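You operate a simulated robot arm through the tools that you are given. There is no shell and no other tool. Be economical: measure what you need, move in short steps, check, and stop when the job is done.

The job below is to be done with a simulated robot arm. You get a single attempt, and the scene is never put back.

JOB
Warm the booth up: mains and air on, damper open, heat on low.
Fine: watch the air gauge reach the green.

Only the result counts: the job must be done as asked and must still hold three seconds after the hand-in. Knocking over, shifting, dropping, spilling or breaking anything else fails it.

ROBOT AND FRAMES
A 7-joint arm with a two-finger parallel gripper, fixed in place. Base frame: the origin is at the foot of the arm, x ahead of it, y to its left, z up. Lengths are in m, angles in degrees, forces in N, time in s.
With the tool pointing down near the work surface it reaches from about 0.12 to 0.54 m from the base axis. Its first joint turns from -66.0 to 66.0 degrees. Payload 2.4 kg.
Tool frame: the origin (TCP) lies between the finger pads and is the grasp point; the fingertips stand 0.03 m ahead of it; z points along the fingers, y is the line along which they close. The gripper opens to 0.094 m. The fingers are 0.028 m wide and 0.01 m thick; the gripper's body (0.05 by 0.096 m) begins 0.055 m behind the TCP.
Orientation is told as [roll, pitch, yaw] about the base's x, y, z axes, in that order, counted from this pose: with the fingers straight down and closing along the base's y, the tool's x points along the base's -x, its y along +y and its z along -z.

CONTROLS
- The arm moves only by the tool drive_tool. Its argument "deltas" is a list of rows, each a list of 7 numbers: the gripper command, from -1 (shut) to 1 (fully open), values between in proportion, then the shift along the base's x, y, z in m, then the turn, a rotation vector about the base's x, y, z in degrees. In form: [[hand, dx, dy, dz, ax, ay, az], ...]. A call has 1 to 20 rows; each row is the pose to reach, as a shift and turn from the pose commanded when the call began. Each row takes 0.2 s and may step no farther than 0.05 m and 8.6 degrees from the row before; otherwise, or with a gripper value out of range, the whole call is refused. A pose out of reach is approached as far as the arm can. The call stops where the force on the tool passes 40 N (or 10 N more than at its start, if that is more) or the arm is blocked; 0.2 s more then pass. The fingers move at their own pace (about 0.153 m/s each) and stop on an object; they squeeze with about 44 N. The grip force told is the motor's: it shows also when the fingers shut on nothing. Time passes only in rows, and 0.2 s behind the last, so rows that repeat a pose let the fingers close. The reply holds the time, the measured pose of the TCP, the force on the tool along the base axes, the opening and the grip force, in the units named above and with some noise, with the torque about the TCP (base axes, N m) and any sound that the robot's microphone picked up.
- Cameras (640 x 400 px; columns grow to the right, rows downward): "scene" is fixed at [0.0365, 0.4815, 1.426]; the picture's right is [-0.74, -0.68, 0.00], its down [-0.49, 0.53, -0.69] and it looks along [0.47, -0.50, -0.73] (base axes); focal length 337 px, centre (320, 200). "wrist" rides on the gripper at [0.076, 0.014, -0.102] in the tool frame; the picture's right is [-0.18, 0.98, 0.00], its down [-0.75, -0.14, -0.64] and it looks along [-0.63, -0.12, 0.77] (tool axes); focal length 243 px, centre (320, 200). There is no depth. A picture from a camera that has moved, and an enlarged one, comes with that camera's place and axes in the base frame and with its lens.
- capture(camera): a new picture of that camera. It takes no simulated time.
- zoom(camera, box): a new picture of the part [left, top, right, bottom] of that camera's present view, enlarged. It takes no simulated time.
- close_job(): hands the job in; it is judged then, once.

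Work in short steps. Places have to be worked out from the pictures, the camera data and where the tool is seen: move nearer, look again, correct. Check each grasp and each placing, and mend what went wrong. You have 120 turns and 64 pictures in all, those below and enlarged ones among them. Open the gripper and draw the arm clear of the work before you hand the job in, unless the task says otherwise; then end with one line.

The tools are called after "Call:" by a JSON object that holds its "fn" and its "kwargs". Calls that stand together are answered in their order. drive_tool: Moves the arm, as the interface text tells. Its arguments: {"type":"object","properties":{"deltas":{"type":"array"}},"required":["deltas"]} The other tools are called the same way: capture (camera) takes a picture; zoom (camera, box) takes an enlarged picture of a part of a camera's view; close_job () hands the job in.

At the start:

```text
time_s: 0.0
ee_pos: [0.3652, 0.0916, 0.9301]
ee_rot: [0.0, 0.1, 0.0]
contact_force: [0.2, 0.5, -0.1]
torque: [-0.01, 0.03, -0.02]
grip_width: 0.094
grasp_force: 0.0
```

scene: 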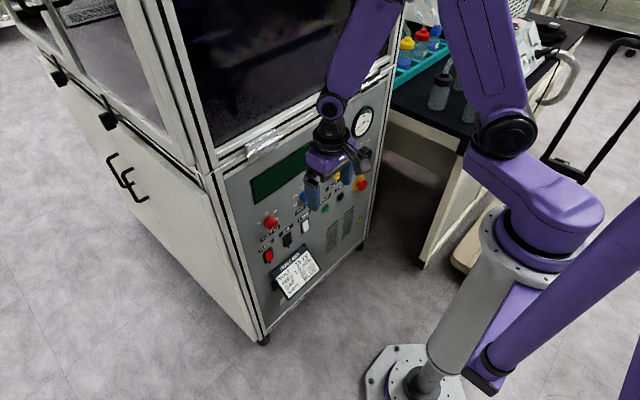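
wrist: 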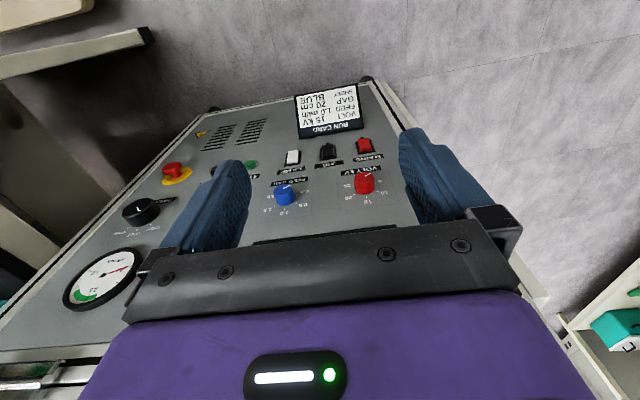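

I see a booth control panel with switches and knobs; I enlarge both views to read the labels.

Call:
{"fn": "zoom", "kwargs": {"camera": "scene", "box": [220, 90, 400, 310]}}

Call:
{"fn": "zoom", "kwargs": {"camera": "wrist", "box": [60, 80, 420, 310]}}

```text
1.82 times, centred on (310, 200) of scene
camera zoom: at [0.0365, 0.4815, 1.426], right [-0.74, -0.68, 0.0], down [-0.49, 0.53, -0.69], along [0.47, -0.5, -0.73], focal length 613 px, centre (338, 200)
```

zoom: 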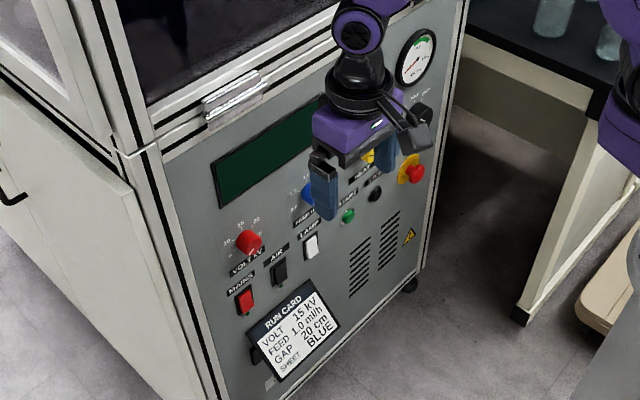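

```text
1.74 times, centred on (240, 195) of wrist
camera zoom: at [0.2878, 0.1062, 1.032], right [0.18, 0.98, 0.0], down [0.75, -0.14, 0.64], along [0.63, -0.12, -0.77], focal length 422 px, centre (459, 209)
```

zoom: 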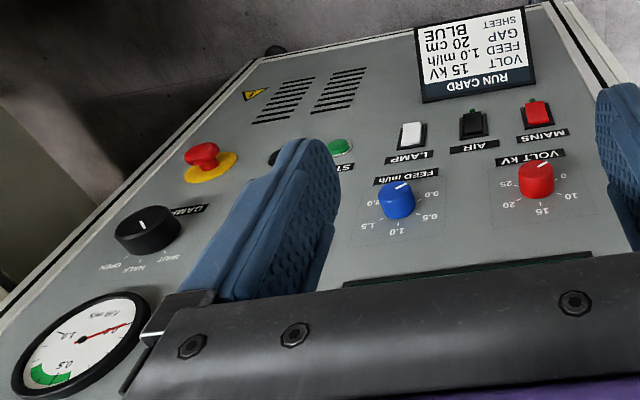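

The panel is near-vertical, facing the arm at about x≈0.55 (mains ≈ [0.56, 0.16, 0.54]). I'll pitch the tool to point at it while keeping the distance.

Call:
{"fn": "drive_tool", "kwargs": {"deltas": [[1, -0.01, 0, -0.01, 0, -8.5, 0], [1, -0.02, 0, -0.02, 0, -17, 0], [1, -0.03, 0, -0.03, 0, -25.5, 0], [1, -0.04, 0, -0.04, 0, -34, 0], [1, -0.05, 0, -0.05, 0, -42.5, 0], [1, -0.05, 0, -0.06, 0, -50, 0]]}}

```text
time_s: 1.4
ee_pos: [0.3262, 0.1363, 0.9028]
ee_rot: [-1.2, -49.8, 0.6]
contact_force: [-0.3, -1.1, 0.4]
torque: [-0.03, -0.01, 0.04]
grip_width: 0.0942
grasp_force: 0.1
out of reach, approached as far as the arm can: row 5, 6
```

The arm partly ran out of reach while close in; I look at both views.

Call:
{"fn": "capture", "kwargs": {"camera": "scene"}}

Call:
{"fn": "capture", "kwargs": {"camera": "wrist"}}

```text
59 pictures are left
```

scene: 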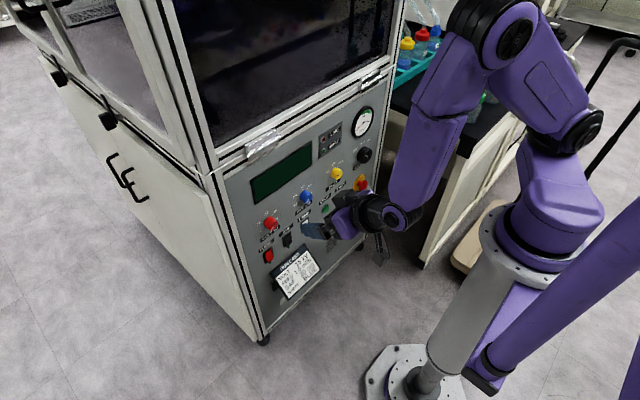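

```text
58 pictures are left
camera wrist: at [0.1989, 0.1518, 0.9103], right [0.12, 0.98, 0.13], down [0.0, -0.13, 0.99], along [0.99, -0.12, -0.01], focal length 243 px, centre (320, 200)
```

wrist: 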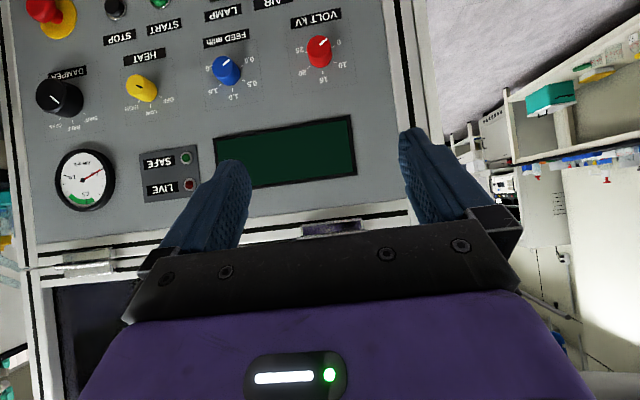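

Now the panel is visible; I enlarge the knobs in both views to read scales and current settings.

Call:
{"fn": "zoom", "kwargs": {"camera": "wrist", "box": [20, 0, 260, 150]}}

Call:
{"fn": "zoom", "kwargs": {"camera": "wrist", "box": [40, 120, 220, 232]}}

Call:
{"fn": "zoom", "kwargs": {"camera": "scene", "box": [240, 90, 400, 290]}}

```text
2.67 times, centred on (140, 75) of wrist
camera zoom: at [0.1989, 0.1518, 0.9103], right [0.12, 0.98, 0.13], down [0.0, -0.13, 0.99], along [0.99, -0.12, -0.01], focal length 647 px, centre (800, 533)
```

zoom: 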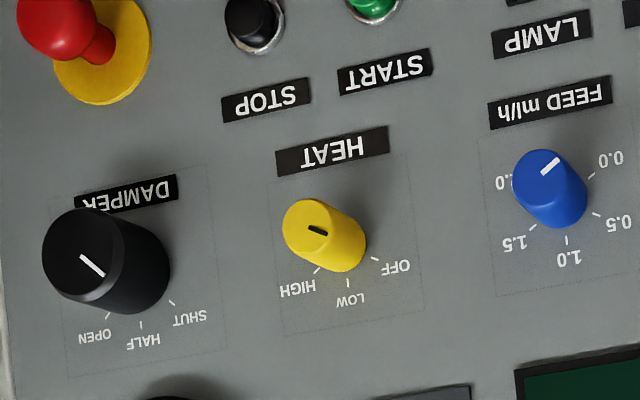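

```text
3.56 times, centred on (130, 176) of wrist
camera zoom: at [0.1989, 0.1518, 0.9103], right [0.12, 0.98, 0.13], down [0.0, -0.13, 0.99], along [0.99, -0.12, -0.01], focal length 863 px, centre (996, 285)
```

zoom: 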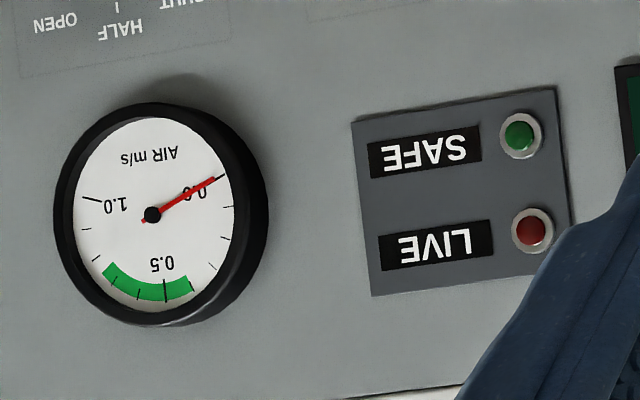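

```text
2.00 times, centred on (320, 190) of scene
camera zoom: at [0.0365, 0.4815, 1.426], right [-0.74, -0.68, 0.0], down [-0.49, 0.53, -0.69], along [0.47, -0.5, -0.73], focal length 674 px, centre (320, 220)
```

zoom: 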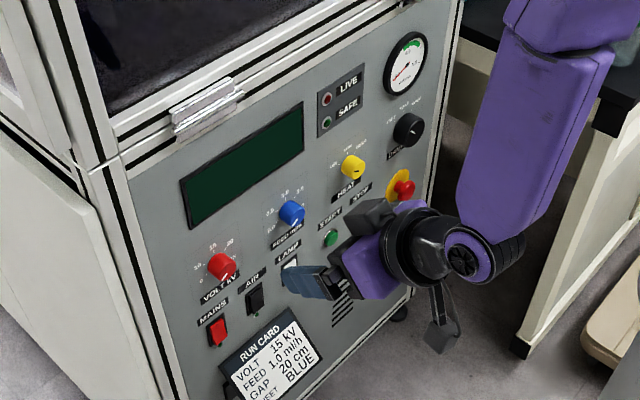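

Damper is at SHUT, heat at OFF, gauge 0.0, mains/air are rockers. I move down and forward in front of the panel while levelling the tool.

Call:
{"fn": "drive_tool", "kwargs": {"deltas": [[1, 0.01, 0, -0.04, 0, 0, 0], [1, 0.03, 0, -0.08, 0, -5, 0], [1, 0.05, 0, -0.12, 0, -10, 0], [1, 0.06, 0, -0.16, 0, -16, 0], [1, 0.07, 0, -0.2, 0, -22, 0], [1, 0.07, 0, -0.22, 0, -28, 0], [1, 0.07, 0, -0.24, 0, -34, 0], [1, 0.07, 0, -0.25, 0, -40, 0]]}}

```text
time_s: 3.2
ee_pos: [0.3737, 0.1846, 0.6976]
ee_rot: [-148.7, -89.9, 148.6]
contact_force: [0.0, -0.2, -0.2]
torque: [0.03, 0.02, 0.05]
grip_width: 0.0939
grasp_force: 0.2
out of reach, approached as far as the arm can: row 1, 2, 3, 4, 5, 6, 7, 8
```

The tool is now level (pitch -90). I check the wrist view here.

Call:
{"fn": "capture", "kwargs": {"camera": "wrist"}}

Call:
{"fn": "capture", "kwargs": {"camera": "scene"}}

```text
54 pictures are left
camera wrist: at [0.2715, 0.1991, 0.6208], right [0.0, 0.98, 0.18], down [-0.64, -0.14, 0.75], along [0.77, -0.12, 0.63], focal length 243 px, centre (320, 200)
```

wrist: 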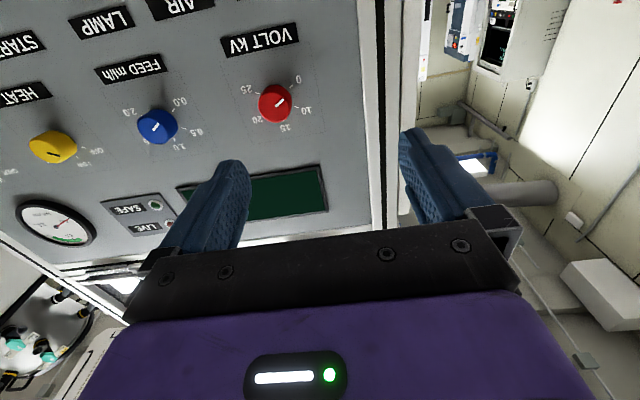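

```text
53 pictures are left
```

scene: 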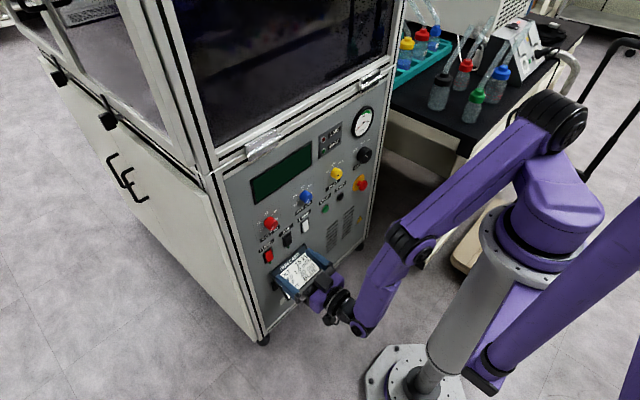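

Triangulating: panel plane x≈0.57, damper ≈(0.54,-0.30,0.68), heat ≈(0.54,-0.15,0.695), mains ≈(0.56,0.157,0.535), air ≈(0.56,0.073,0.53). I go down in front of the rockers to see them close.

Call:
{"fn": "drive_tool", "kwargs": {"deltas": [[0, 0.01, -0.01, -0.03, 0, 0, 0], [-0.5, 0.02, -0.03, -0.06, 0, 0, 0], [-1, 0.03, -0.05, -0.09, 0, 0, 0], [-1, 0.04, -0.06, -0.12, 0, 0, 0]]}}

Call:
{"fn": "capture", "kwargs": {"camera": "wrist"}}

```text
time_s: 4.2
ee_pos: [0.3854, 0.1613, 0.6975]
ee_rot: [-21.6, -89.8, 21.5]
contact_force: [-0.2, 0.3, 0.2]
torque: [-0.03, 0.02, 0.01]
grip_width: 0.0002
grasp_force: 32.8
out of reach, approached as far as the arm can: row 1, 2, 3, 4
```

```text
52 pictures are left
camera wrist: at [0.2827, 0.1768, 0.6207], right [0.0, 0.98, 0.18], down [-0.64, -0.14, 0.75], along [0.77, -0.12, 0.63], focal length 243 px, centre (320, 200)
```

wrist: 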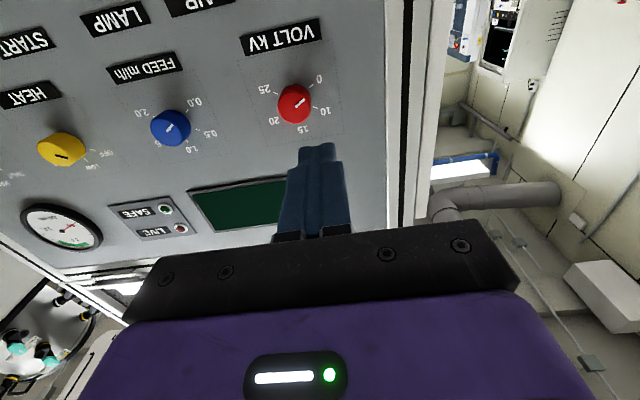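

Descending was blocked at short reach; I extend forward and try lowering again.

Call:
{"fn": "drive_tool", "kwargs": {"deltas": [[-1, 0.03, 0, 0, 0, 0, 0], [-1, 0.06, 0, 0, 0, 0, 0], [-1, 0.07, 0, -0.03, 0, 0, 0], [-1, 0.07, 0, -0.06, 0, 0, 0]]}}

```text
time_s: 5.2
ee_pos: [0.4441, 0.1632, 0.6972]
ee_rot: [-24.4, -89.8, 24.4]
contact_force: [0.1, -0.5, -0.3]
torque: [0.02, 0.0, 0.0]
grip_width: 0.0002
grasp_force: 33.3
out of reach, approached as far as the arm can: row 2, 3, 4
```

z seems stuck at 0.697 with a level tool (wrist limit); I try tilting the tool down ~35° while lowering.

Call:
{"fn": "drive_tool", "kwargs": {"deltas": [[-1, 0, 0, -0.02, 0, 8, 0], [-1, -0.01, 0, -0.04, 0, 16, 0], [-1, -0.02, 0, -0.06, 0, 24, 0], [-1, -0.02, 0, -0.08, 0, 32, 0], [-1, -0.02, 0, -0.1, 0, 38, 0]]}}

Call:
{"fn": "capture", "kwargs": {"camera": "wrist"}}

```text
time_s: 6.4
ee_pos: [0.4218, 0.1651, 0.5986]
ee_rot: [0.0, -51.9, 0.0]
contact_force: [-0.3, -0.5, 0.5]
torque: [0.0, 0.03, -0.02]
grip_width: 0.0002
grasp_force: 33.2
```

```text
51 pictures are left
camera wrist: at [0.2944, 0.1791, 0.6006], right [0.11, 0.98, 0.14], down [-0.04, -0.14, 0.99], along [0.99, -0.12, 0.02], focal length 243 px, centre (320, 200)
```

wrist: 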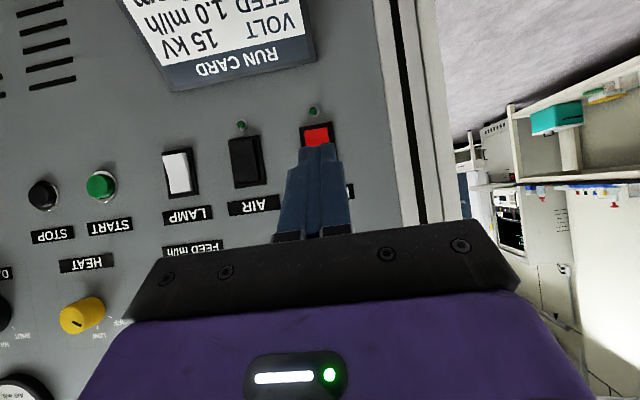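

That worked: now exact pose, no drift. I enlarge the rockers; each has a small lamp below it.

Call:
{"fn": "zoom", "kwargs": {"camera": "wrist", "box": [140, 90, 360, 228]}}

Call:
{"fn": "zoom", "kwargs": {"camera": "scene", "box": [245, 205, 325, 275]}}

```text
2.90 times, centred on (250, 159) of wrist
camera zoom: at [0.2944, 0.1791, 0.6006], right [0.11, 0.98, 0.14], down [-0.04, -0.14, 0.99], along [0.99, -0.12, 0.02], focal length 703 px, centre (523, 319)
```

zoom: 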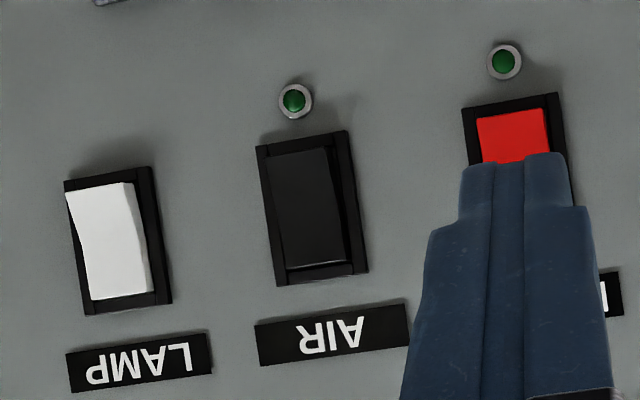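

```text
5.71 times, centred on (285, 240) of scene
camera zoom: at [0.0365, 0.4815, 1.426], right [-0.74, -0.68, 0.0], down [-0.49, 0.53, -0.69], along [0.47, -0.5, -0.73], focal length 1926 px, centre (520, -29)
```

zoom: 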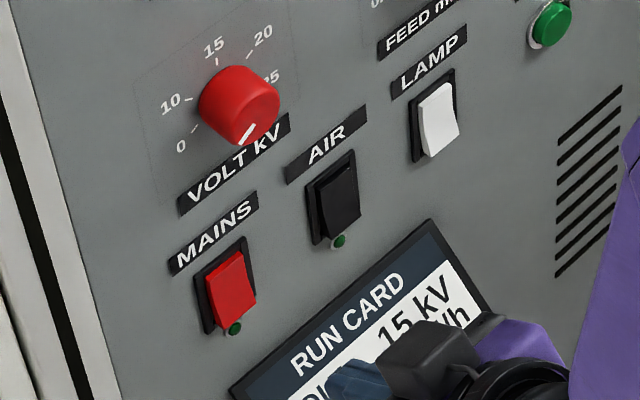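

Rockers are ~5 cm tall: mains centre ≈(0.565,0.155,0.549), air ≈(0.565,0.07,0.55). I line the leading finger corner up with the mains rocker's upper half and advance, then look.

Call:
{"fn": "drive_tool", "kwargs": {"deltas": [[-1, 0.025, -0.005, -0.01, 0, 0, 0], [-1, 0.05, -0.01, -0.02, 0, 0, 0], [-1, 0.073, -0.01, -0.025, 0, 0, 0]]}}

Call:
{"fn": "capture", "kwargs": {"camera": "wrist"}}

Call:
{"fn": "zoom", "kwargs": {"camera": "scene", "box": [225, 195, 325, 285]}}

```text
time_s: 7.2
ee_pos: [0.491, 0.1546, 0.5753]
ee_rot: [0.0, -52.0, 0.0]
contact_force: [0.3, 0.0, 0.1]
torque: [-0.02, 0.02, -0.03]
grip_width: 0.0
grasp_force: 33.3
```

```text
48 pictures are left
camera wrist: at [0.364, 0.1692, 0.5775], right [0.11, 0.98, 0.14], down [-0.04, -0.14, 0.99], along [0.99, -0.12, 0.02], focal length 243 px, centre (320, 200)
```

wrist: 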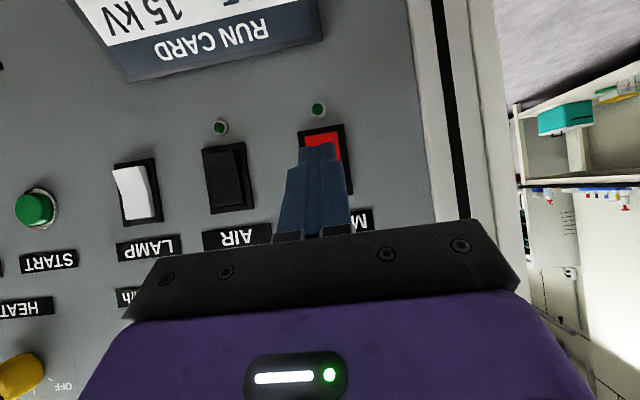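

```text
4.44 times, centred on (275, 240) of scene
camera zoom: at [0.0364, 0.4815, 1.426], right [-0.74, -0.68, 0.0], down [-0.49, 0.53, -0.69], along [0.47, -0.5, -0.73], focal length 1498 px, centre (520, 22)
```

zoom: 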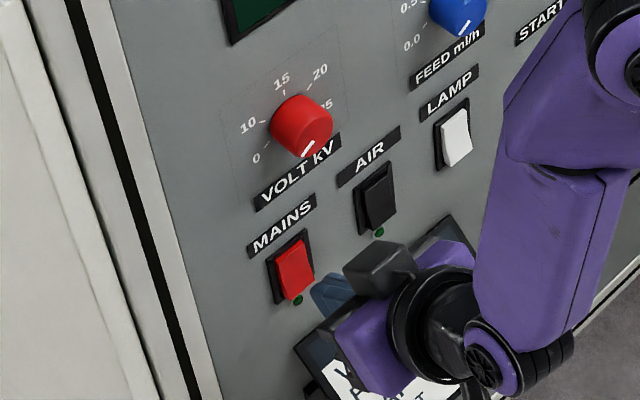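

Alignment in y looks right. I advance in small steps into the upper half of the mains rocker.

Call:
{"fn": "drive_tool", "kwargs": {"deltas": [[-1, 0.012, 0, 0, 0, 0, 0], [-1, 0.02, 0, 0, 0, 0, 0], [-1, 0.026, 0, 0, 0, 0, 0], [-1, 0.032, 0, 0, 0, 0, 0], [-1, 0.038, 0, 0, 0, 0, 0], [-1, 0.044, 0, 0, 0, 0, 0], [-1, 0.05, 0, 0, 0, 0, 0]]}}

Call:
{"fn": "capture", "kwargs": {"camera": "wrist"}}

```text
time_s: 8.0
ee_pos: [0.5119, 0.1548, 0.5727]
ee_rot: [-0.7, -51.5, 0.8]
contact_force: [-5.8, 0.5, 2.7]
torque: [-0.01, -0.06, 0.0]
grip_width: 0.0
grasp_force: 33.1
out of reach, approached as far as the arm can: row 3
stopped in row 3: the force on the tool passed its limit at 68 N (the readings are from after the stop); the commanded pose is now the measured one
```

```text
46 pictures are left
camera wrist: at [0.3848, 0.1683, 0.5766], right [0.11, 0.98, 0.14], down [-0.03, -0.14, 0.99], along [0.99, -0.11, 0.02], focal length 243 px, centre (320, 200)
```

wrist: 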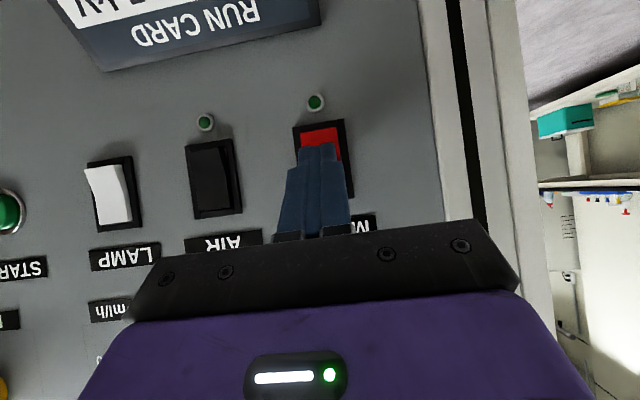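

A hard contact at x≈0.512 with no lamp lit; I enlarge to see what the finger rests on.

Call:
{"fn": "zoom", "kwargs": {"camera": "wrist", "box": [170, 80, 390, 218]}}

Call:
{"fn": "zoom", "kwargs": {"camera": "scene", "box": [250, 220, 310, 270]}}

```text
2.90 times, centred on (280, 149) of wrist
camera zoom: at [0.3848, 0.1683, 0.5766], right [0.11, 0.98, 0.14], down [-0.03, -0.14, 0.99], along [0.99, -0.11, 0.02], focal length 703 px, centre (436, 348)
```

zoom: 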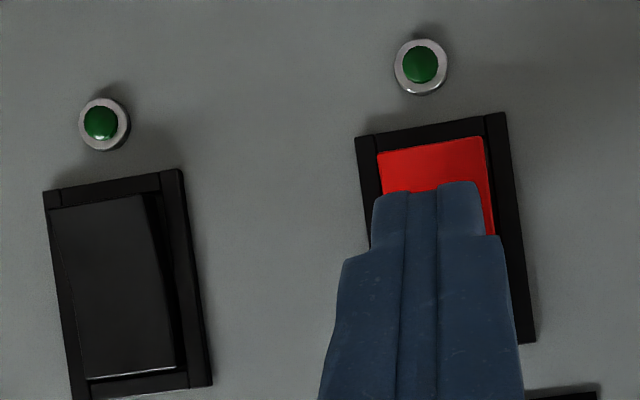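

```text
8.00 times, centred on (280, 245) of scene
camera zoom: at [0.0364, 0.4815, 1.426], right [-0.74, -0.68, 0.0], down [-0.49, 0.53, -0.69], along [0.47, -0.5, -0.73], focal length 2697 px, centre (640, -160)
```

zoom: 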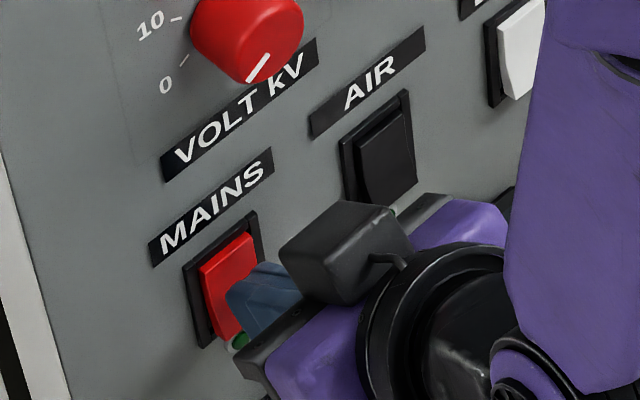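

The upper half is a hard stop (already in), and the rockers' lower ends seem to stick out, so "on" is pressing the bottom. I back off and go to the lower half.

Call:
{"fn": "drive_tool", "kwargs": {"deltas": [[-1, -0.03, 0, 0, 0, 0, 0], [-1, -0.03, 0, -0.033, 0, 0, 0], [-1, -0.02, 0, -0.033, 0, 0, 0], [-1, -0.012, 0, -0.033, 0, 0, 0], [-1, -0.007, 0, -0.033, 0, 0, 0], [-1, -0.003, 0, -0.033, 0, 0, 0], [-1, 0.001, 0, -0.033, 0, 0, 0], [-1, 0.005, 0, -0.033, 0, 0, 0]]}}

Call:
{"fn": "capture", "kwargs": {"camera": "wrist"}}

```text
time_s: 9.8
ee_pos: [0.5099, 0.1643, 0.5727]
ee_rot: [-0.6, -51.4, 0.7]
contact_force: [0.1, -0.3, 0.1]
torque: [-0.03, -0.03, 0.0]
grip_width: 0.0002
grasp_force: 33.2
out of reach, approached as far as the arm can: row 2, 3, 4, 5, 6, 7, 8
```

```text
43 pictures are left
camera wrist: at [0.3816, 0.1791, 0.5772], right [0.11, 0.98, 0.14], down [-0.03, -0.14, 0.99], along [0.99, -0.11, 0.02], focal length 243 px, centre (320, 200)
```

wrist: 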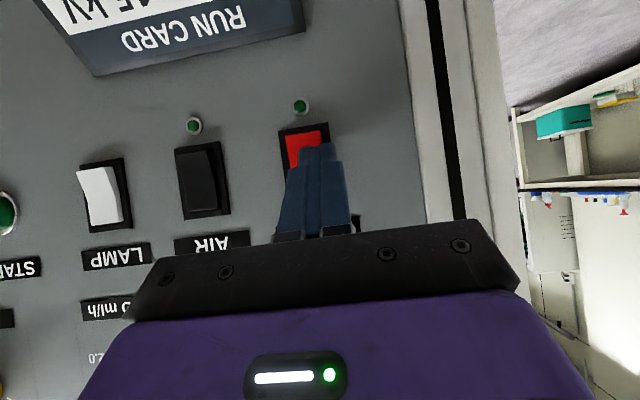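

Wrist limit ties pitch to height (~0.573 at -52°). I'll back off, tilt to about -36°, and drop to z≈0.548, y 0.155.

Call:
{"fn": "drive_tool", "kwargs": {"deltas": [[-1, -0.02, 0, 0, 0, 0, 0], [-1, -0.03, -0.004, -0.005, 0, 8, 0], [-1, -0.03, -0.009, -0.015, 0, 15.5, 0], [-1, -0.03, -0.009, -0.025, 0, 15.5, 0]]}}

Call:
{"fn": "capture", "kwargs": {"camera": "wrist"}}

```text
time_s: 10.8
ee_pos: [0.4799, 0.1549, 0.5472]
ee_rot: [-0.3, -36.0, 0.5]
contact_force: [0.1, -0.2, -0.8]
torque: [-0.02, 0.03, 0.02]
grip_width: 0.0
grasp_force: 33.5
```

```text
42 pictures are left
camera wrist: at [0.3586, 0.1685, 0.5844], right [0.14, 0.98, 0.1], down [0.23, -0.14, 0.96], along [0.96, -0.11, -0.25], focal length 243 px, centre (320, 200)
```

wrist: 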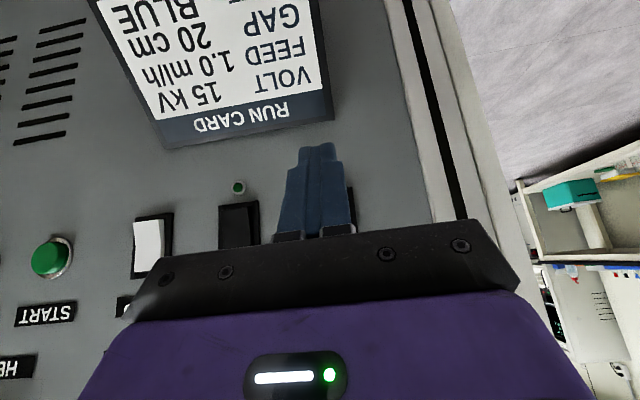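

In position; I advance gently onto the lower half.

Call:
{"fn": "drive_tool", "kwargs": {"deltas": [[-1, 0.012, 0, 0, 0, 0, 0], [-1, 0.018, 0, 0, 0, 0, 0], [-1, 0.022, 0, 0, 0, 0, 0], [-1, 0.026, 0, 0, 0, 0, 0], [-1, 0.03, 0, 0, 0, 0, 0], [-1, 0.034, 0, 0, 0, 0, 0], [-1, 0.038, 0, 0, 0, 0, 0], [-1, 0.042, 0, 0, 0, 0, 0]]}}

Call:
{"fn": "capture", "kwargs": {"camera": "wrist"}}

```text
time_s: 12.6
ee_pos: [0.5201, 0.1544, 0.5454]
ee_rot: [-0.4, -35.8, 0.6]
contact_force: [-7.3, 1.1, -0.3]
torque: [0.03, 0.16, 0.01]
grip_width: 0.0002
grasp_force: 33.6
```

```text
41 pictures are left
camera wrist: at [0.398, 0.1687, 0.5842], right [0.14, 0.98, 0.1], down [0.24, -0.13, 0.96], along [0.96, -0.11, -0.25], focal length 243 px, centre (320, 200)
```

wrist: 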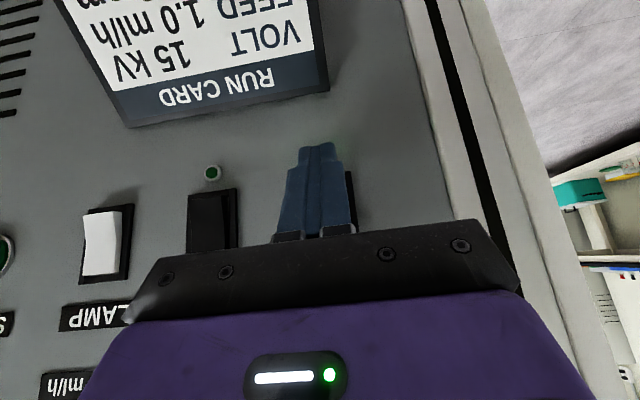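

Contact with 7 N, and a green glint appears under the finger tip. I push a few mm further to make sure it snaps.

Call:
{"fn": "drive_tool", "kwargs": {"deltas": [[-1, 0.003, 0, 0, 0, 0, 0], [-1, 0.006, 0, 0, 0, 0, 0], [-1, 0.009, 0, 0, 0, 0, 0]]}}

Call:
{"fn": "drive_tool", "kwargs": {"deltas": [[-1, -0.02, 0, 0, 0, 0, 0], [-1, -0.05, 0, 0, 0, 0, 0], [-1, -0.06, -0.03, 0.01, 0, -5, 0]]}}

Call:
{"fn": "capture", "kwargs": {"camera": "wrist"}}

```text
time_s: 13.4
ee_pos: [0.5238, 0.1545, 0.5423]
ee_rot: [-0.7, -35.0, 1.0]
contact_force: [-38.4, 2.6, 0.3]
torque: [-0.1, 0.42, -0.08]
grip_width: 0.0002
grasp_force: 33.3
```

```text
time_s: 14.2
ee_pos: [0.4715, 0.1243, 0.5583]
ee_rot: [-0.2, -41.3, 0.4]
contact_force: [0.6, 0.6, -0.3]
torque: [-0.03, 0.03, 0.0]
grip_width: 0.0002
grasp_force: 32.9
```

```text
40 pictures are left
camera wrist: at [0.3466, 0.1384, 0.5847], right [0.13, 0.98, 0.12], down [0.14, -0.14, 0.98], along [0.98, -0.11, -0.16], focal length 243 px, centre (320, 200)
```

wrist: 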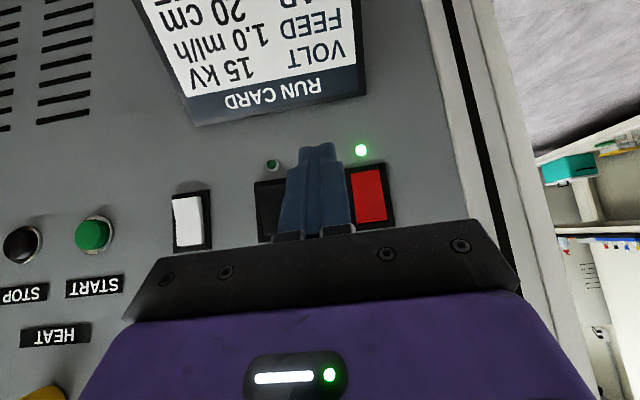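

Mains lamp is lit. Air is at y≈0.071; I move there and press its lower half the same way.

Call:
{"fn": "drive_tool", "kwargs": {"deltas": [[-1, 0, -0.03, 0, 0, 3, 0], [-1, 0, -0.053, -0.011, 0, 5.5, 0], [-1, 0.015, -0.053, -0.011, 0, 5.5, 0], [-1, 0.03, -0.053, -0.011, 0, 5.5, 0], [-1, 0.036, -0.053, -0.011, 0, 5.5, 0], [-1, 0.042, -0.053, -0.011, 0, 5.5, 0], [-1, 0.046, -0.053, -0.011, 0, 5.5, 0], [-1, 0.05, -0.053, -0.011, 0, 5.5, 0], [-1, 0.053, -0.053, -0.011, 0, 5.5, 0]]}}

Call:
{"fn": "zoom", "kwargs": {"camera": "scene", "box": [240, 200, 320, 270]}}

```text
time_s: 16.2
ee_pos: [0.5196, 0.0719, 0.5452]
ee_rot: [-0.4, -35.3, 0.8]
contact_force: [-7.5, 0.5, -1.6]
torque: [0.04, 0.1, 0.02]
grip_width: 0.0
grasp_force: 33.2
```

```text
5.71 times, centred on (280, 235) of scene
camera zoom: at [0.0364, 0.4815, 1.426], right [-0.74, -0.68, 0.0], down [-0.49, 0.53, -0.69], along [0.47, -0.5, -0.73], focal length 1926 px, centre (549, 0)
```

zoom: 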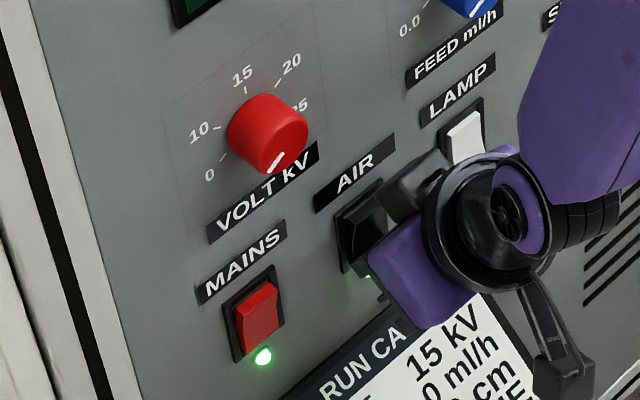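

Mains lit, air lamp glinting. I push a touch more and withdraw, heading up.

Call:
{"fn": "drive_tool", "kwargs": {"deltas": [[-1, 0.003, 0, 0, 0, 0, 0], [-1, 0.006, 0, 0, 0, 0, 0], [-1, -0.02, 0, 0, 0, 0, 0], [-1, -0.06, 0, 0, 0, 0, 0], [-0.5, -0.08, -0.02, 0.03, 0, -8, 0], [0, -0.1, -0.05, 0.06, 0, -16, 0], [0.5, -0.1, -0.08, 0.09, 0, -24, 0], [0.5, -0.1, -0.11, 0.12, 0, -32, 0], [0.5, -0.1, -0.14, 0.15, 0, -40, 0], [0.5, -0.09, -0.17, 0.17, 0, -48, 0]]}}

Call:
{"fn": "capture", "kwargs": {"camera": "wrist"}}

Call:
{"fn": "capture", "kwargs": {"camera": "scene"}}

```text
time_s: 18.0
ee_pos: [0.5188, 0.0193, 0.6171]
ee_rot: [-6.5, -65.9, 6.9]
contact_force: [-3.7, -1.7, -0.4]
torque: [-0.03, -0.04, -0.16]
grip_width: 0.0713
grasp_force: 1.3
out of reach, approached as far as the arm can: row 5, 6, 7, 8, 9
stopped in row 9: the force on the tool passed its limit at 92 N (the readings are from after the stop); the commanded pose is now the measured one
```

```text
38 pictures are left
camera wrist: at [0.3934, 0.0298, 0.5872], right [0.06, 0.99, 0.12], down [-0.28, -0.1, 0.95], along [0.96, -0.09, 0.27], focal length 243 px, centre (320, 200)
```

wrist: 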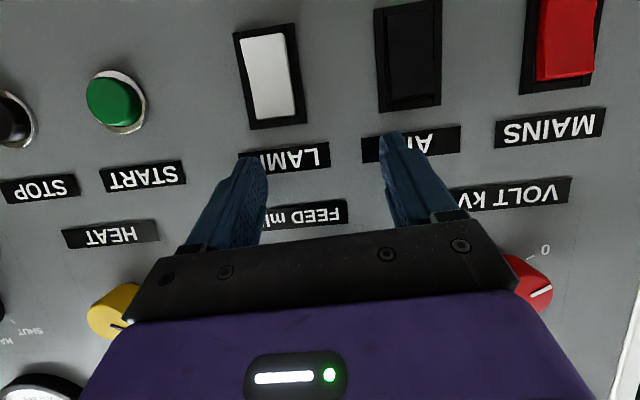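

```text
37 pictures are left
```

scene: 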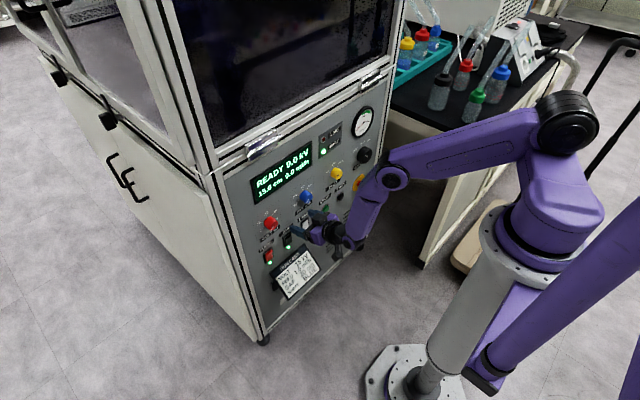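

That combined move drifted forward at the reach limit and the fingers touched the panel between the switches. I back straight off in a short step and check nothing changed.

Call:
{"fn": "drive_tool", "kwargs": {"deltas": [[0.5, -0.02, 0, 0, 0, 0, 0], [0.5, -0.04, 0, 0.005, 0, 0, 0]]}}

Call:
{"fn": "zoom", "kwargs": {"camera": "scene", "box": [240, 90, 400, 290]}}

Call:
{"fn": "capture", "kwargs": {"camera": "wrist"}}

```text
time_s: 18.6
ee_pos: [0.5023, 0.0365, 0.6164]
ee_rot: [-7.1, -66.0, 7.5]
contact_force: [-0.5, -0.2, 0.1]
torque: [-0.01, -0.05, 0.01]
grip_width: 0.0705
grasp_force: 0.0
out of reach, approached as far as the arm can: row 1, 2
```

```text
2.00 times, centred on (320, 190) of scene
camera zoom: at [0.0365, 0.4815, 1.426], right [-0.74, -0.68, 0.0], down [-0.49, 0.53, -0.69], along [0.47, -0.5, -0.73], focal length 674 px, centre (320, 220)
```

zoom: 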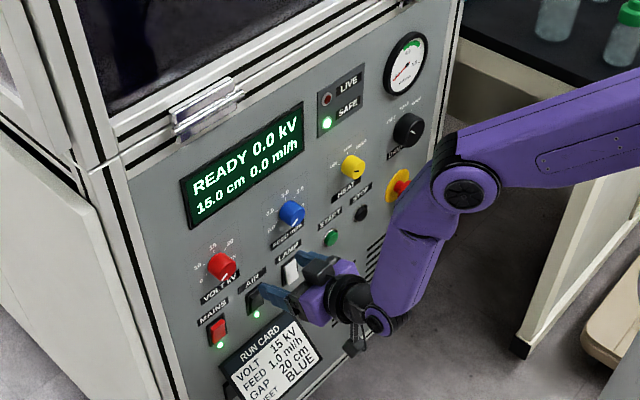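

```text
35 pictures are left
camera wrist: at [0.377, 0.0478, 0.5872], right [0.06, 0.99, 0.12], down [-0.28, -0.1, 0.95], along [0.96, -0.09, 0.27], focal length 243 px, centre (320, 200)
```

wrist: 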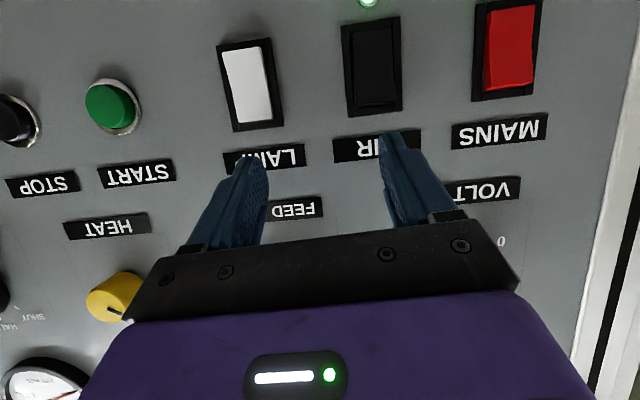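

Mains and air lamps both lit. I enlarge the LAMP rocker to confirm it wasn't disturbed.

Call:
{"fn": "zoom", "kwargs": {"camera": "wrist", "box": [190, 0, 430, 150]}}

Call:
{"fn": "zoom", "kwargs": {"camera": "scene", "box": [250, 200, 330, 270]}}

```text
2.67 times, centred on (310, 75) of wrist
camera zoom: at [0.377, 0.0478, 0.5872], right [0.06, 0.99, 0.12], down [-0.28, -0.1, 0.95], along [0.96, -0.09, 0.27], focal length 647 px, centre (347, 533)
```

zoom: 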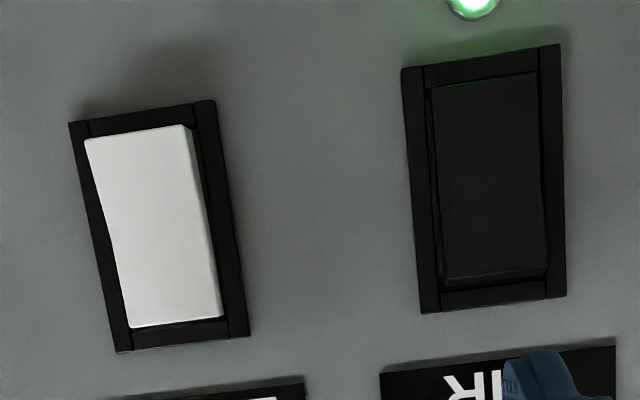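

```text
5.71 times, centred on (290, 235) of scene
camera zoom: at [0.0365, 0.4815, 1.426], right [-0.74, -0.68, 0.0], down [-0.49, 0.53, -0.69], along [0.47, -0.5, -0.73], focal length 1926 px, centre (491, 0)
```

zoom: 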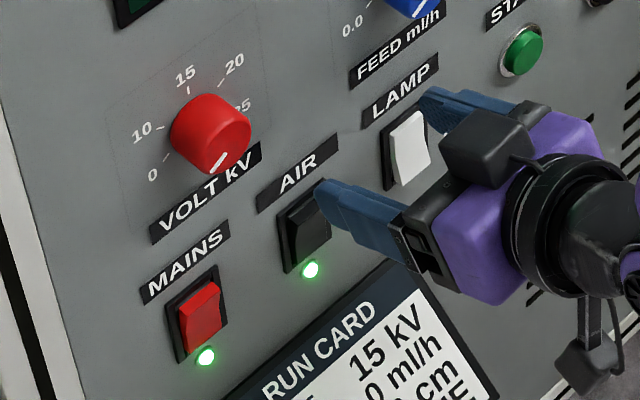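

LAMP is unchanged. I free the arm from its limit by raising and tilting down slightly, then retract.

Call:
{"fn": "drive_tool", "kwargs": {"deltas": [[0.5, -0.01, 0, 0.02, 0, 6, 0], [0.5, -0.03, -0.01, 0.05, 0, 6, 0], [0.5, -0.06, -0.03, 0.09, 0, 6, 0]]}}

```text
refused: row 3 steps farther than a row can; nothing moved
```

Row too long; same path with smaller steps.

Call:
{"fn": "drive_tool", "kwargs": {"deltas": [[0.5, -0.01, 0, 0.02, 0, 6, 0], [0.5, -0.03, -0.01, 0.05, 0, 6, 0], [0.5, -0.05, -0.03, 0.08, 0, 6, 0], [0.5, -0.06, -0.05, 0.1, 0, 6, 0]]}}

```text
time_s: 19.6
ee_pos: [0.5083, 0.0439, 0.6778]
ee_rot: [-8.7, -56.7, 11.4]
contact_force: [6.8, 19.9, -18.1]
torque: [0.46, 0.42, 0.64]
grip_width: 0.0589
grasp_force: 0.1
out of reach, approached as far as the arm can: row 1, 2, 3, 4
stopped in row 4: the force on the tool passed its limit at 92 N (the readings are from after the stop); the commanded pose is now the measured one
```

Force rose — the hand hit something instead of retracting. I look before moving.

Call:
{"fn": "capture", "kwargs": {"camera": "wrist"}}

Call:
{"fn": "zoom", "kwargs": {"camera": "scene", "box": [240, 150, 400, 270]}}

```text
32 pictures are left
camera wrist: at [0.3805, 0.0493, 0.6688], right [0.03, 1.0, 0.07], down [-0.12, -0.07, 0.99], along [0.99, -0.04, 0.12], focal length 243 px, centre (320, 200)
```

wrist: 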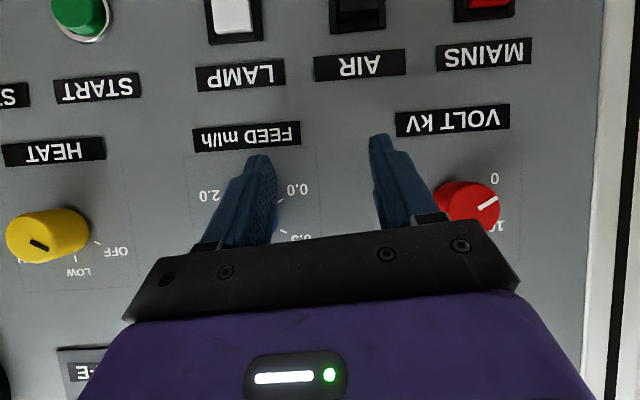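

```text
3.33 times, centred on (320, 210) of scene
camera zoom: at [0.0369, 0.4819, 1.4259], right [-0.74, -0.68, 0.0], down [-0.49, 0.53, -0.69], along [0.46, -0.51, -0.73], focal length 1124 px, centre (320, 167)
```

zoom: 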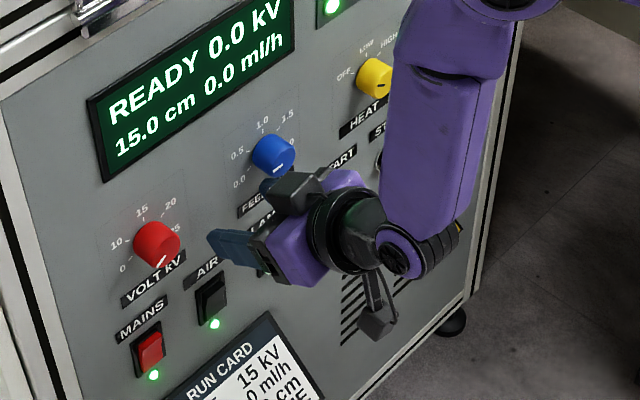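

The right finger is pressing the FEED knob's side from below. I relieve it by tilting the tips down and back, small steps.

Call:
{"fn": "drive_tool", "kwargs": {"deltas": [[0.3, -0.005, 0.005, -0.01, 0, 4, 0], [0.3, -0.015, 0.005, -0.01, 0, 10, 0], [0.3, -0.03, 0.005, -0.01, 0, 16, 0]]}}

```text
time_s: 20.4
ee_pos: [0.4784, 0.043, 0.6687]
ee_rot: [-5.0, -41.0, 7.6]
contact_force: [-0.5, -0.1, -0.7]
torque: [0.0, 0.01, 0.01]
grip_width: 0.0611
grasp_force: 0.1
```

Free now and no limits reported. I retract further at this pitch and straighten the small roll/yaw.

Call:
{"fn": "drive_tool", "kwargs": {"deltas": [[0.3, -0.03, 0, 0.0, 0, 0, 0], [0.3, -0.06, -0.01, 0.02, 2, 0, -3], [0.3, -0.08, -0.03, 0.04, 4, 0, -6]]}}

Call:
{"fn": "capture", "kwargs": {"camera": "wrist"}}

```text
time_s: 21.2
ee_pos: [0.4668, 0.0575, 0.7122]
ee_rot: [-3.1, -40.2, -0.1]
contact_force: [-0.4, 0.6, 0.8]
torque: [0.02, 0.0, -0.01]
grip_width: 0.0612
grasp_force: 0.0
out of reach, approached as far as the arm can: row 1, 2, 3
```

```text
30 pictures are left
camera wrist: at [0.3428, 0.0769, 0.7401], right [0.18, 0.98, 0.08], down [0.15, -0.11, 0.98], along [0.97, -0.16, -0.17], focal length 243 px, centre (320, 200)
```

wrist: 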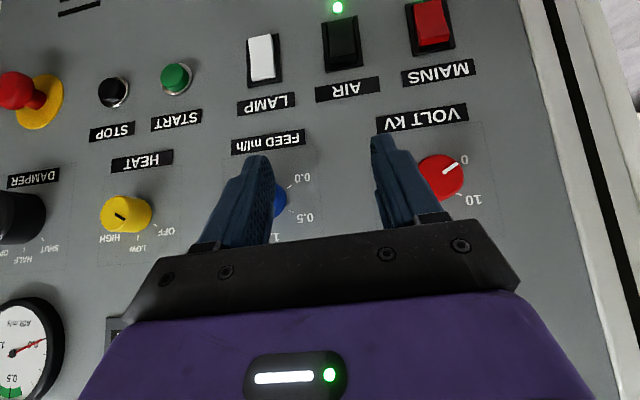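

The arm can't fold nearer at this height, so I sweep sideways at x≈0.47 (tips ~5 cm off the knobs), rising and levelling in short moves toward the heat knob.

Call:
{"fn": "drive_tool", "kwargs": {"deltas": [[0.3, 0, -0.03, 0.01, 0, -5, 0], [0.3, 0, -0.06, 0.02, 0, -12, 0], [0.3, 0, -0.09, 0.03, 0, -20, 0]]}}

```text
time_s: 21.9
ee_pos: [0.5205, 0.0492, 0.7289]
ee_rot: [-3.1, -51.1, 2.6]
contact_force: [-7.2, 12.1, 1.1]
torque: [0.29, 0.08, -0.02]
grip_width: 0.0549
grasp_force: 0.0
out of reach, approached as far as the arm can: row 1, 2, 3
stopped in row 3: the force on the tool passed its limit at 95 N (the readings are from after the stop); the commanded pose is now the measured one
```

The solver slid outward again and touched FEED's side. The shoulder is high (~z 1.1), so I'll free up as before by tilting tips down, then go up with the tool pointing down, and re-approach from the -y side.

Call:
{"fn": "drive_tool", "kwargs": {"deltas": [[0.3, -0.005, 0.005, 0, 0, 4, 0], [0.3, -0.02, 0.008, 0, 0, 11, 0], [0.3, -0.035, 0.008, 0, 0, 18, 0]]}}

```text
time_s: 22.7
ee_pos: [0.4852, 0.054, 0.7291]
ee_rot: [-2.4, -32.9, 1.5]
contact_force: [-0.7, 0.1, -0.4]
torque: [-0.01, -0.01, -0.04]
grip_width: 0.0613
grasp_force: 0.0
```

Free again with no limits. I continue up and back, tilting toward straight down.

Call:
{"fn": "drive_tool", "kwargs": {"deltas": [[0.3, -0.02, 0, 0.02, 0, 8, 0], [0.3, -0.04, 0, 0.05, 0, 16, 0], [0.3, -0.06, 0, 0.09, 0, 22, 0], [0.3, -0.08, 0, 0.13, 0, 26, 0]]}}

Call:
{"fn": "capture", "kwargs": {"camera": "scene"}}

```text
time_s: 23.7
ee_pos: [0.4025, 0.0561, 0.8588]
ee_rot: [-1.6, -7.0, 1.3]
contact_force: [-0.6, -0.3, 0.4]
torque: [-0.05, -0.01, 0.0]
grip_width: 0.0611
grasp_force: 0.1
```

```text
29 pictures are left
```

scene: 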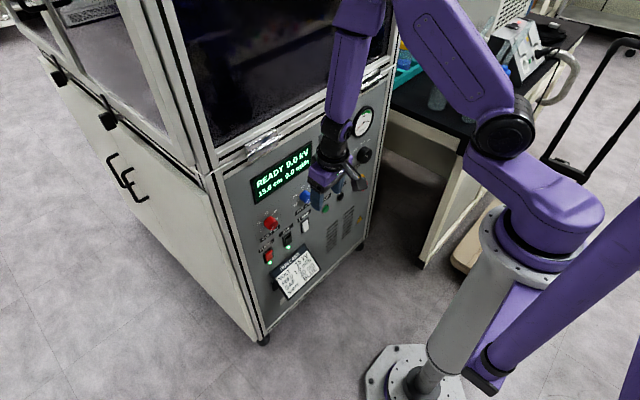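

Clear and well behaved. I sweep to the -y side at this height.

Call:
{"fn": "drive_tool", "kwargs": {"deltas": [[0.3, 0, -0.04, 0, 0, 0, 0], [0.3, 0, -0.08, 0, 0, 0, 0], [0.3, 0, -0.12, 0, 0, 0, 0], [0.3, 0, -0.16, 0, 0, 0, 0], [0.3, 0, -0.2, 0, 0, 0, 0], [0.3, 0, -0.22, 0, 0, -6, 0], [0.3, 0, -0.24, 0, 0, -13, 0]]}}

Call:
{"fn": "capture", "kwargs": {"camera": "scene"}}

```text
time_s: 25.3
ee_pos: [0.406, -0.1871, 0.8597]
ee_rot: [-2.0, -20.2, 1.4]
contact_force: [-0.4, -0.6, -0.6]
torque: [0.0, 0.04, 0.0]
grip_width: 0.0613
grasp_force: 0.1
out of reach, approached as far as the arm can: row 6
```

```text
28 pictures are left
```

scene: 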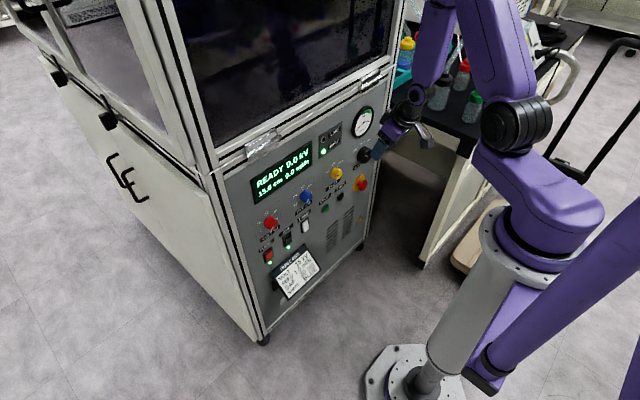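

Working well. I move toward the damper pre-grasp (x≈0.45, y≈-0.29, z≈0.75) while levelling, in short steps.

Call:
{"fn": "drive_tool", "kwargs": {"deltas": [[0.6, 0.01, -0.03, -0.02, 0, -7, 0], [0.6, 0.02, -0.05, -0.04, 0, -14, 0], [0.6, 0.03, -0.07, -0.06, 0, -21, 0], [0.6, 0.04, -0.09, -0.08, 0, -28, 0]]}}

```text
time_s: 26.3
ee_pos: [0.4451, -0.2772, 0.779]
ee_rot: [-3.0, -48.2, 2.0]
contact_force: [-0.3, 0.2, 0.0]
torque: [0.0, 0.02, 0.0]
grip_width: 0.0753
grasp_force: 0.0
```

Call:
{"fn": "drive_tool", "kwargs": {"deltas": [[0.6, 0.003, -0.006, -0.015, 0, -7, 0], [0.6, 0.005, -0.01, -0.03, 0, -14, 0], [0.6, 0.008, -0.015, -0.045, 0, -21, 0], [0.6, 0.01, -0.02, -0.06, 0, -28, 0]]}}

Call:
{"fn": "capture", "kwargs": {"camera": "wrist"}}

Call:
{"fn": "capture", "kwargs": {"camera": "scene"}}

```text
time_s: 27.3
ee_pos: [0.4555, -0.2969, 0.7186]
ee_rot: [-7.2, -76.3, 5.9]
contact_force: [-0.3, -0.5, -0.9]
torque: [0.01, -0.02, 0.0]
grip_width: 0.075
grasp_force: 0.1
```

```text
27 pictures are left
camera wrist: at [0.3375, -0.2809, 0.6688], right [0.06, 0.99, 0.15], down [-0.45, -0.11, 0.89], along [0.89, -0.12, 0.43], focal length 243 px, centre (320, 200)
```

wrist: 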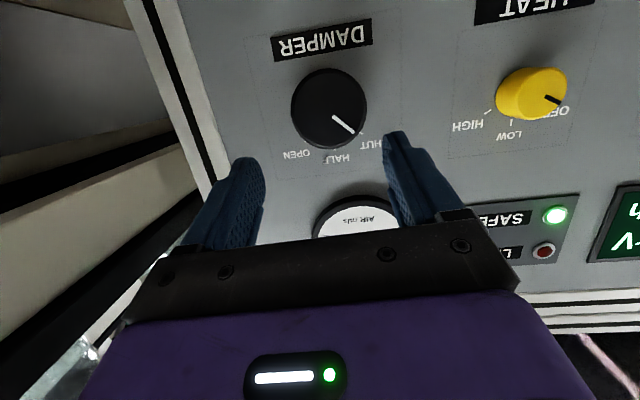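

```text
26 pictures are left
```

scene: 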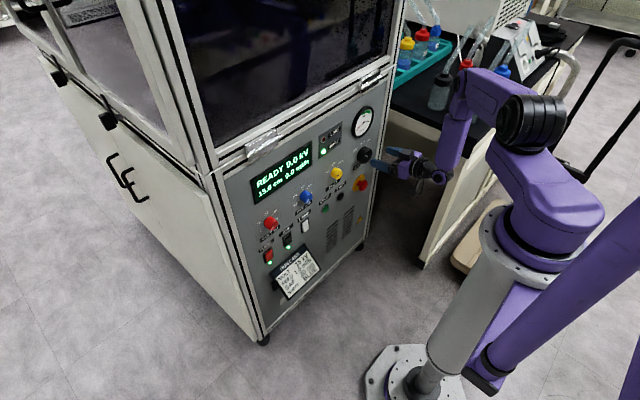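

This branch works without limits. Damper knob centre computes to ≈(0.54,-0.29,0.687), ~6 cm across. I level more and align, still 5 cm back.

Call:
{"fn": "drive_tool", "kwargs": {"deltas": [[0.8, 0.003, 0.003, -0.012, 0, -5, 0], [1, 0.005, 0.005, -0.022, 0, -10, 0], [1, 0.005, 0.007, -0.03, 0, -12, 0]]}}

```text
time_s: 28.1
ee_pos: [0.4605, -0.2895, 0.6888]
ee_rot: [-37.1, -87.6, 35.5]
contact_force: [0.1, 0.0, 0.0]
torque: [0.01, 0.02, -0.03]
grip_width: 0.094
grasp_force: 0.1
```

Level and aligned. Now pre-rotate the hand about the knob axis by -42° so I can then turn clockwise ~90°.

Call:
{"fn": "drive_tool", "kwargs": {"deltas": [[1, 0, 0, 0, -8, 0, 0], [1, 0, 0, 0, -16, 0, 0], [1, 0, 0, 0, -24, 0, 0], [1, 0, 0, 0, -32, 0, 0], [1, 0, 0, 0, -40, 0, 0], [1, 0, 0, 0, -44, 0, 0]]}}

Call:
{"fn": "capture", "kwargs": {"camera": "wrist"}}

```text
time_s: 29.5
ee_pos: [0.4602, -0.2894, 0.6883]
ee_rot: [-89.5, -44.5, 87.2]
contact_force: [0.4, 0.0, -0.6]
torque: [0.0, 0.01, -0.02]
grip_width: 0.0939
grasp_force: 0.0
```

```text
25 pictures are left
camera wrist: at [0.3561, -0.3283, 0.6251], right [0.03, 0.82, -0.57], down [-0.62, 0.46, 0.63], along [0.78, 0.34, 0.52], focal length 243 px, centre (320, 200)
```

wrist: 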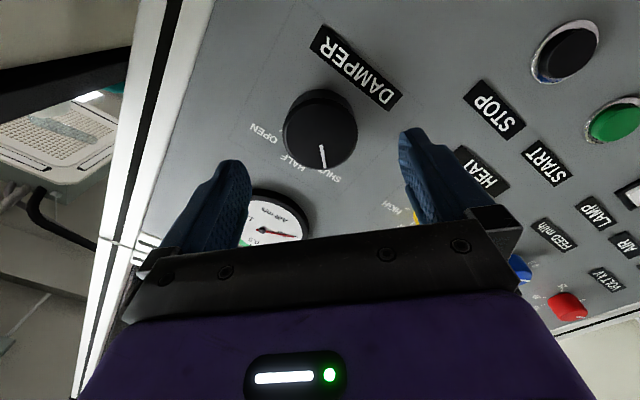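

Knob is centred between the fingers (≈y -0.288, z 0.690). I advance over it, watching force.

Call:
{"fn": "drive_tool", "kwargs": {"deltas": [[1, 0.02, 0.001, 0.001, 0, 0, 0], [1, 0.04, 0.001, 0.001, 0, 0, 0], [1, 0.055, 0.001, 0.001, 0, 0, 0], [1, 0.065, 0.001, 0.001, 0, 0, 0]]}}

Call:
{"fn": "capture", "kwargs": {"camera": "wrist"}}

```text
time_s: 30.5
ee_pos: [0.5195, -0.2851, 0.6918]
ee_rot: [-89.4, -44.8, 87.1]
contact_force: [-19.6, 1.4, 5.8]
torque: [0.22, 0.33, 0.88]
grip_width: 0.092
grasp_force: 0.0
out of reach, approached as far as the arm can: row 4
```

```text
24 pictures are left
camera wrist: at [0.4155, -0.3242, 0.6282], right [0.03, 0.82, -0.57], down [-0.62, 0.46, 0.64], along [0.79, 0.33, 0.52], focal length 243 px, centre (320, 200)
```

wrist: 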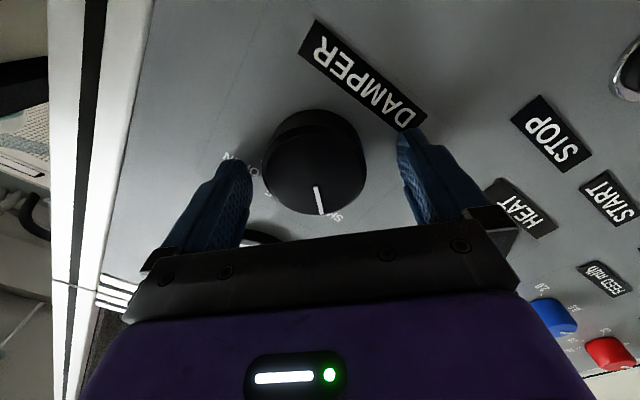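

Tips touch the panel at x≈0.55. The knob sits ~1 cm off along the finger width; I back 5 mm, shift by (-0.007,-0.009), and close.

Call:
{"fn": "drive_tool", "kwargs": {"deltas": [[1, -0.006, 0, 0, 0, 0, 0], [1, -0.006, -0.007, -0.01, 0, 0, 0], [1, -0.006, -0.007, -0.01, 0, 0, 0]]}}

Call:
{"fn": "capture", "kwargs": {"camera": "wrist"}}

```text
time_s: 31.3
ee_pos: [0.515, -0.2908, 0.691]
ee_rot: [-89.5, -44.7, 87.3]
contact_force: [1.2, -0.5, 0.2]
torque: [-0.01, -0.02, -0.01]
grip_width: 0.094
grasp_force: 0.1
out of reach, approached as far as the arm can: row 2, 3
```

```text
23 pictures are left
camera wrist: at [0.4103, -0.3308, 0.6288], right [0.03, 0.82, -0.57], down [-0.62, 0.46, 0.63], along [0.79, 0.33, 0.52], focal length 243 px, centre (320, 200)
```

wrist: 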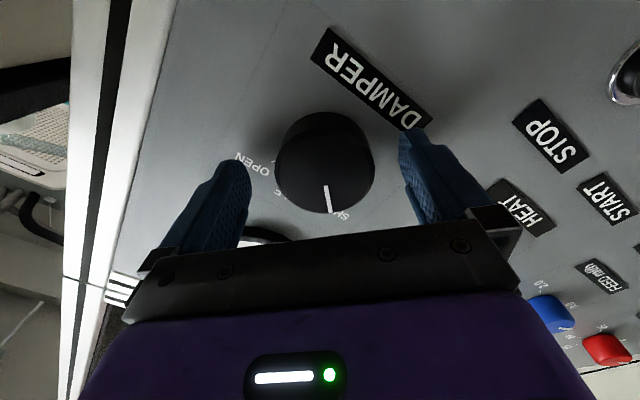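

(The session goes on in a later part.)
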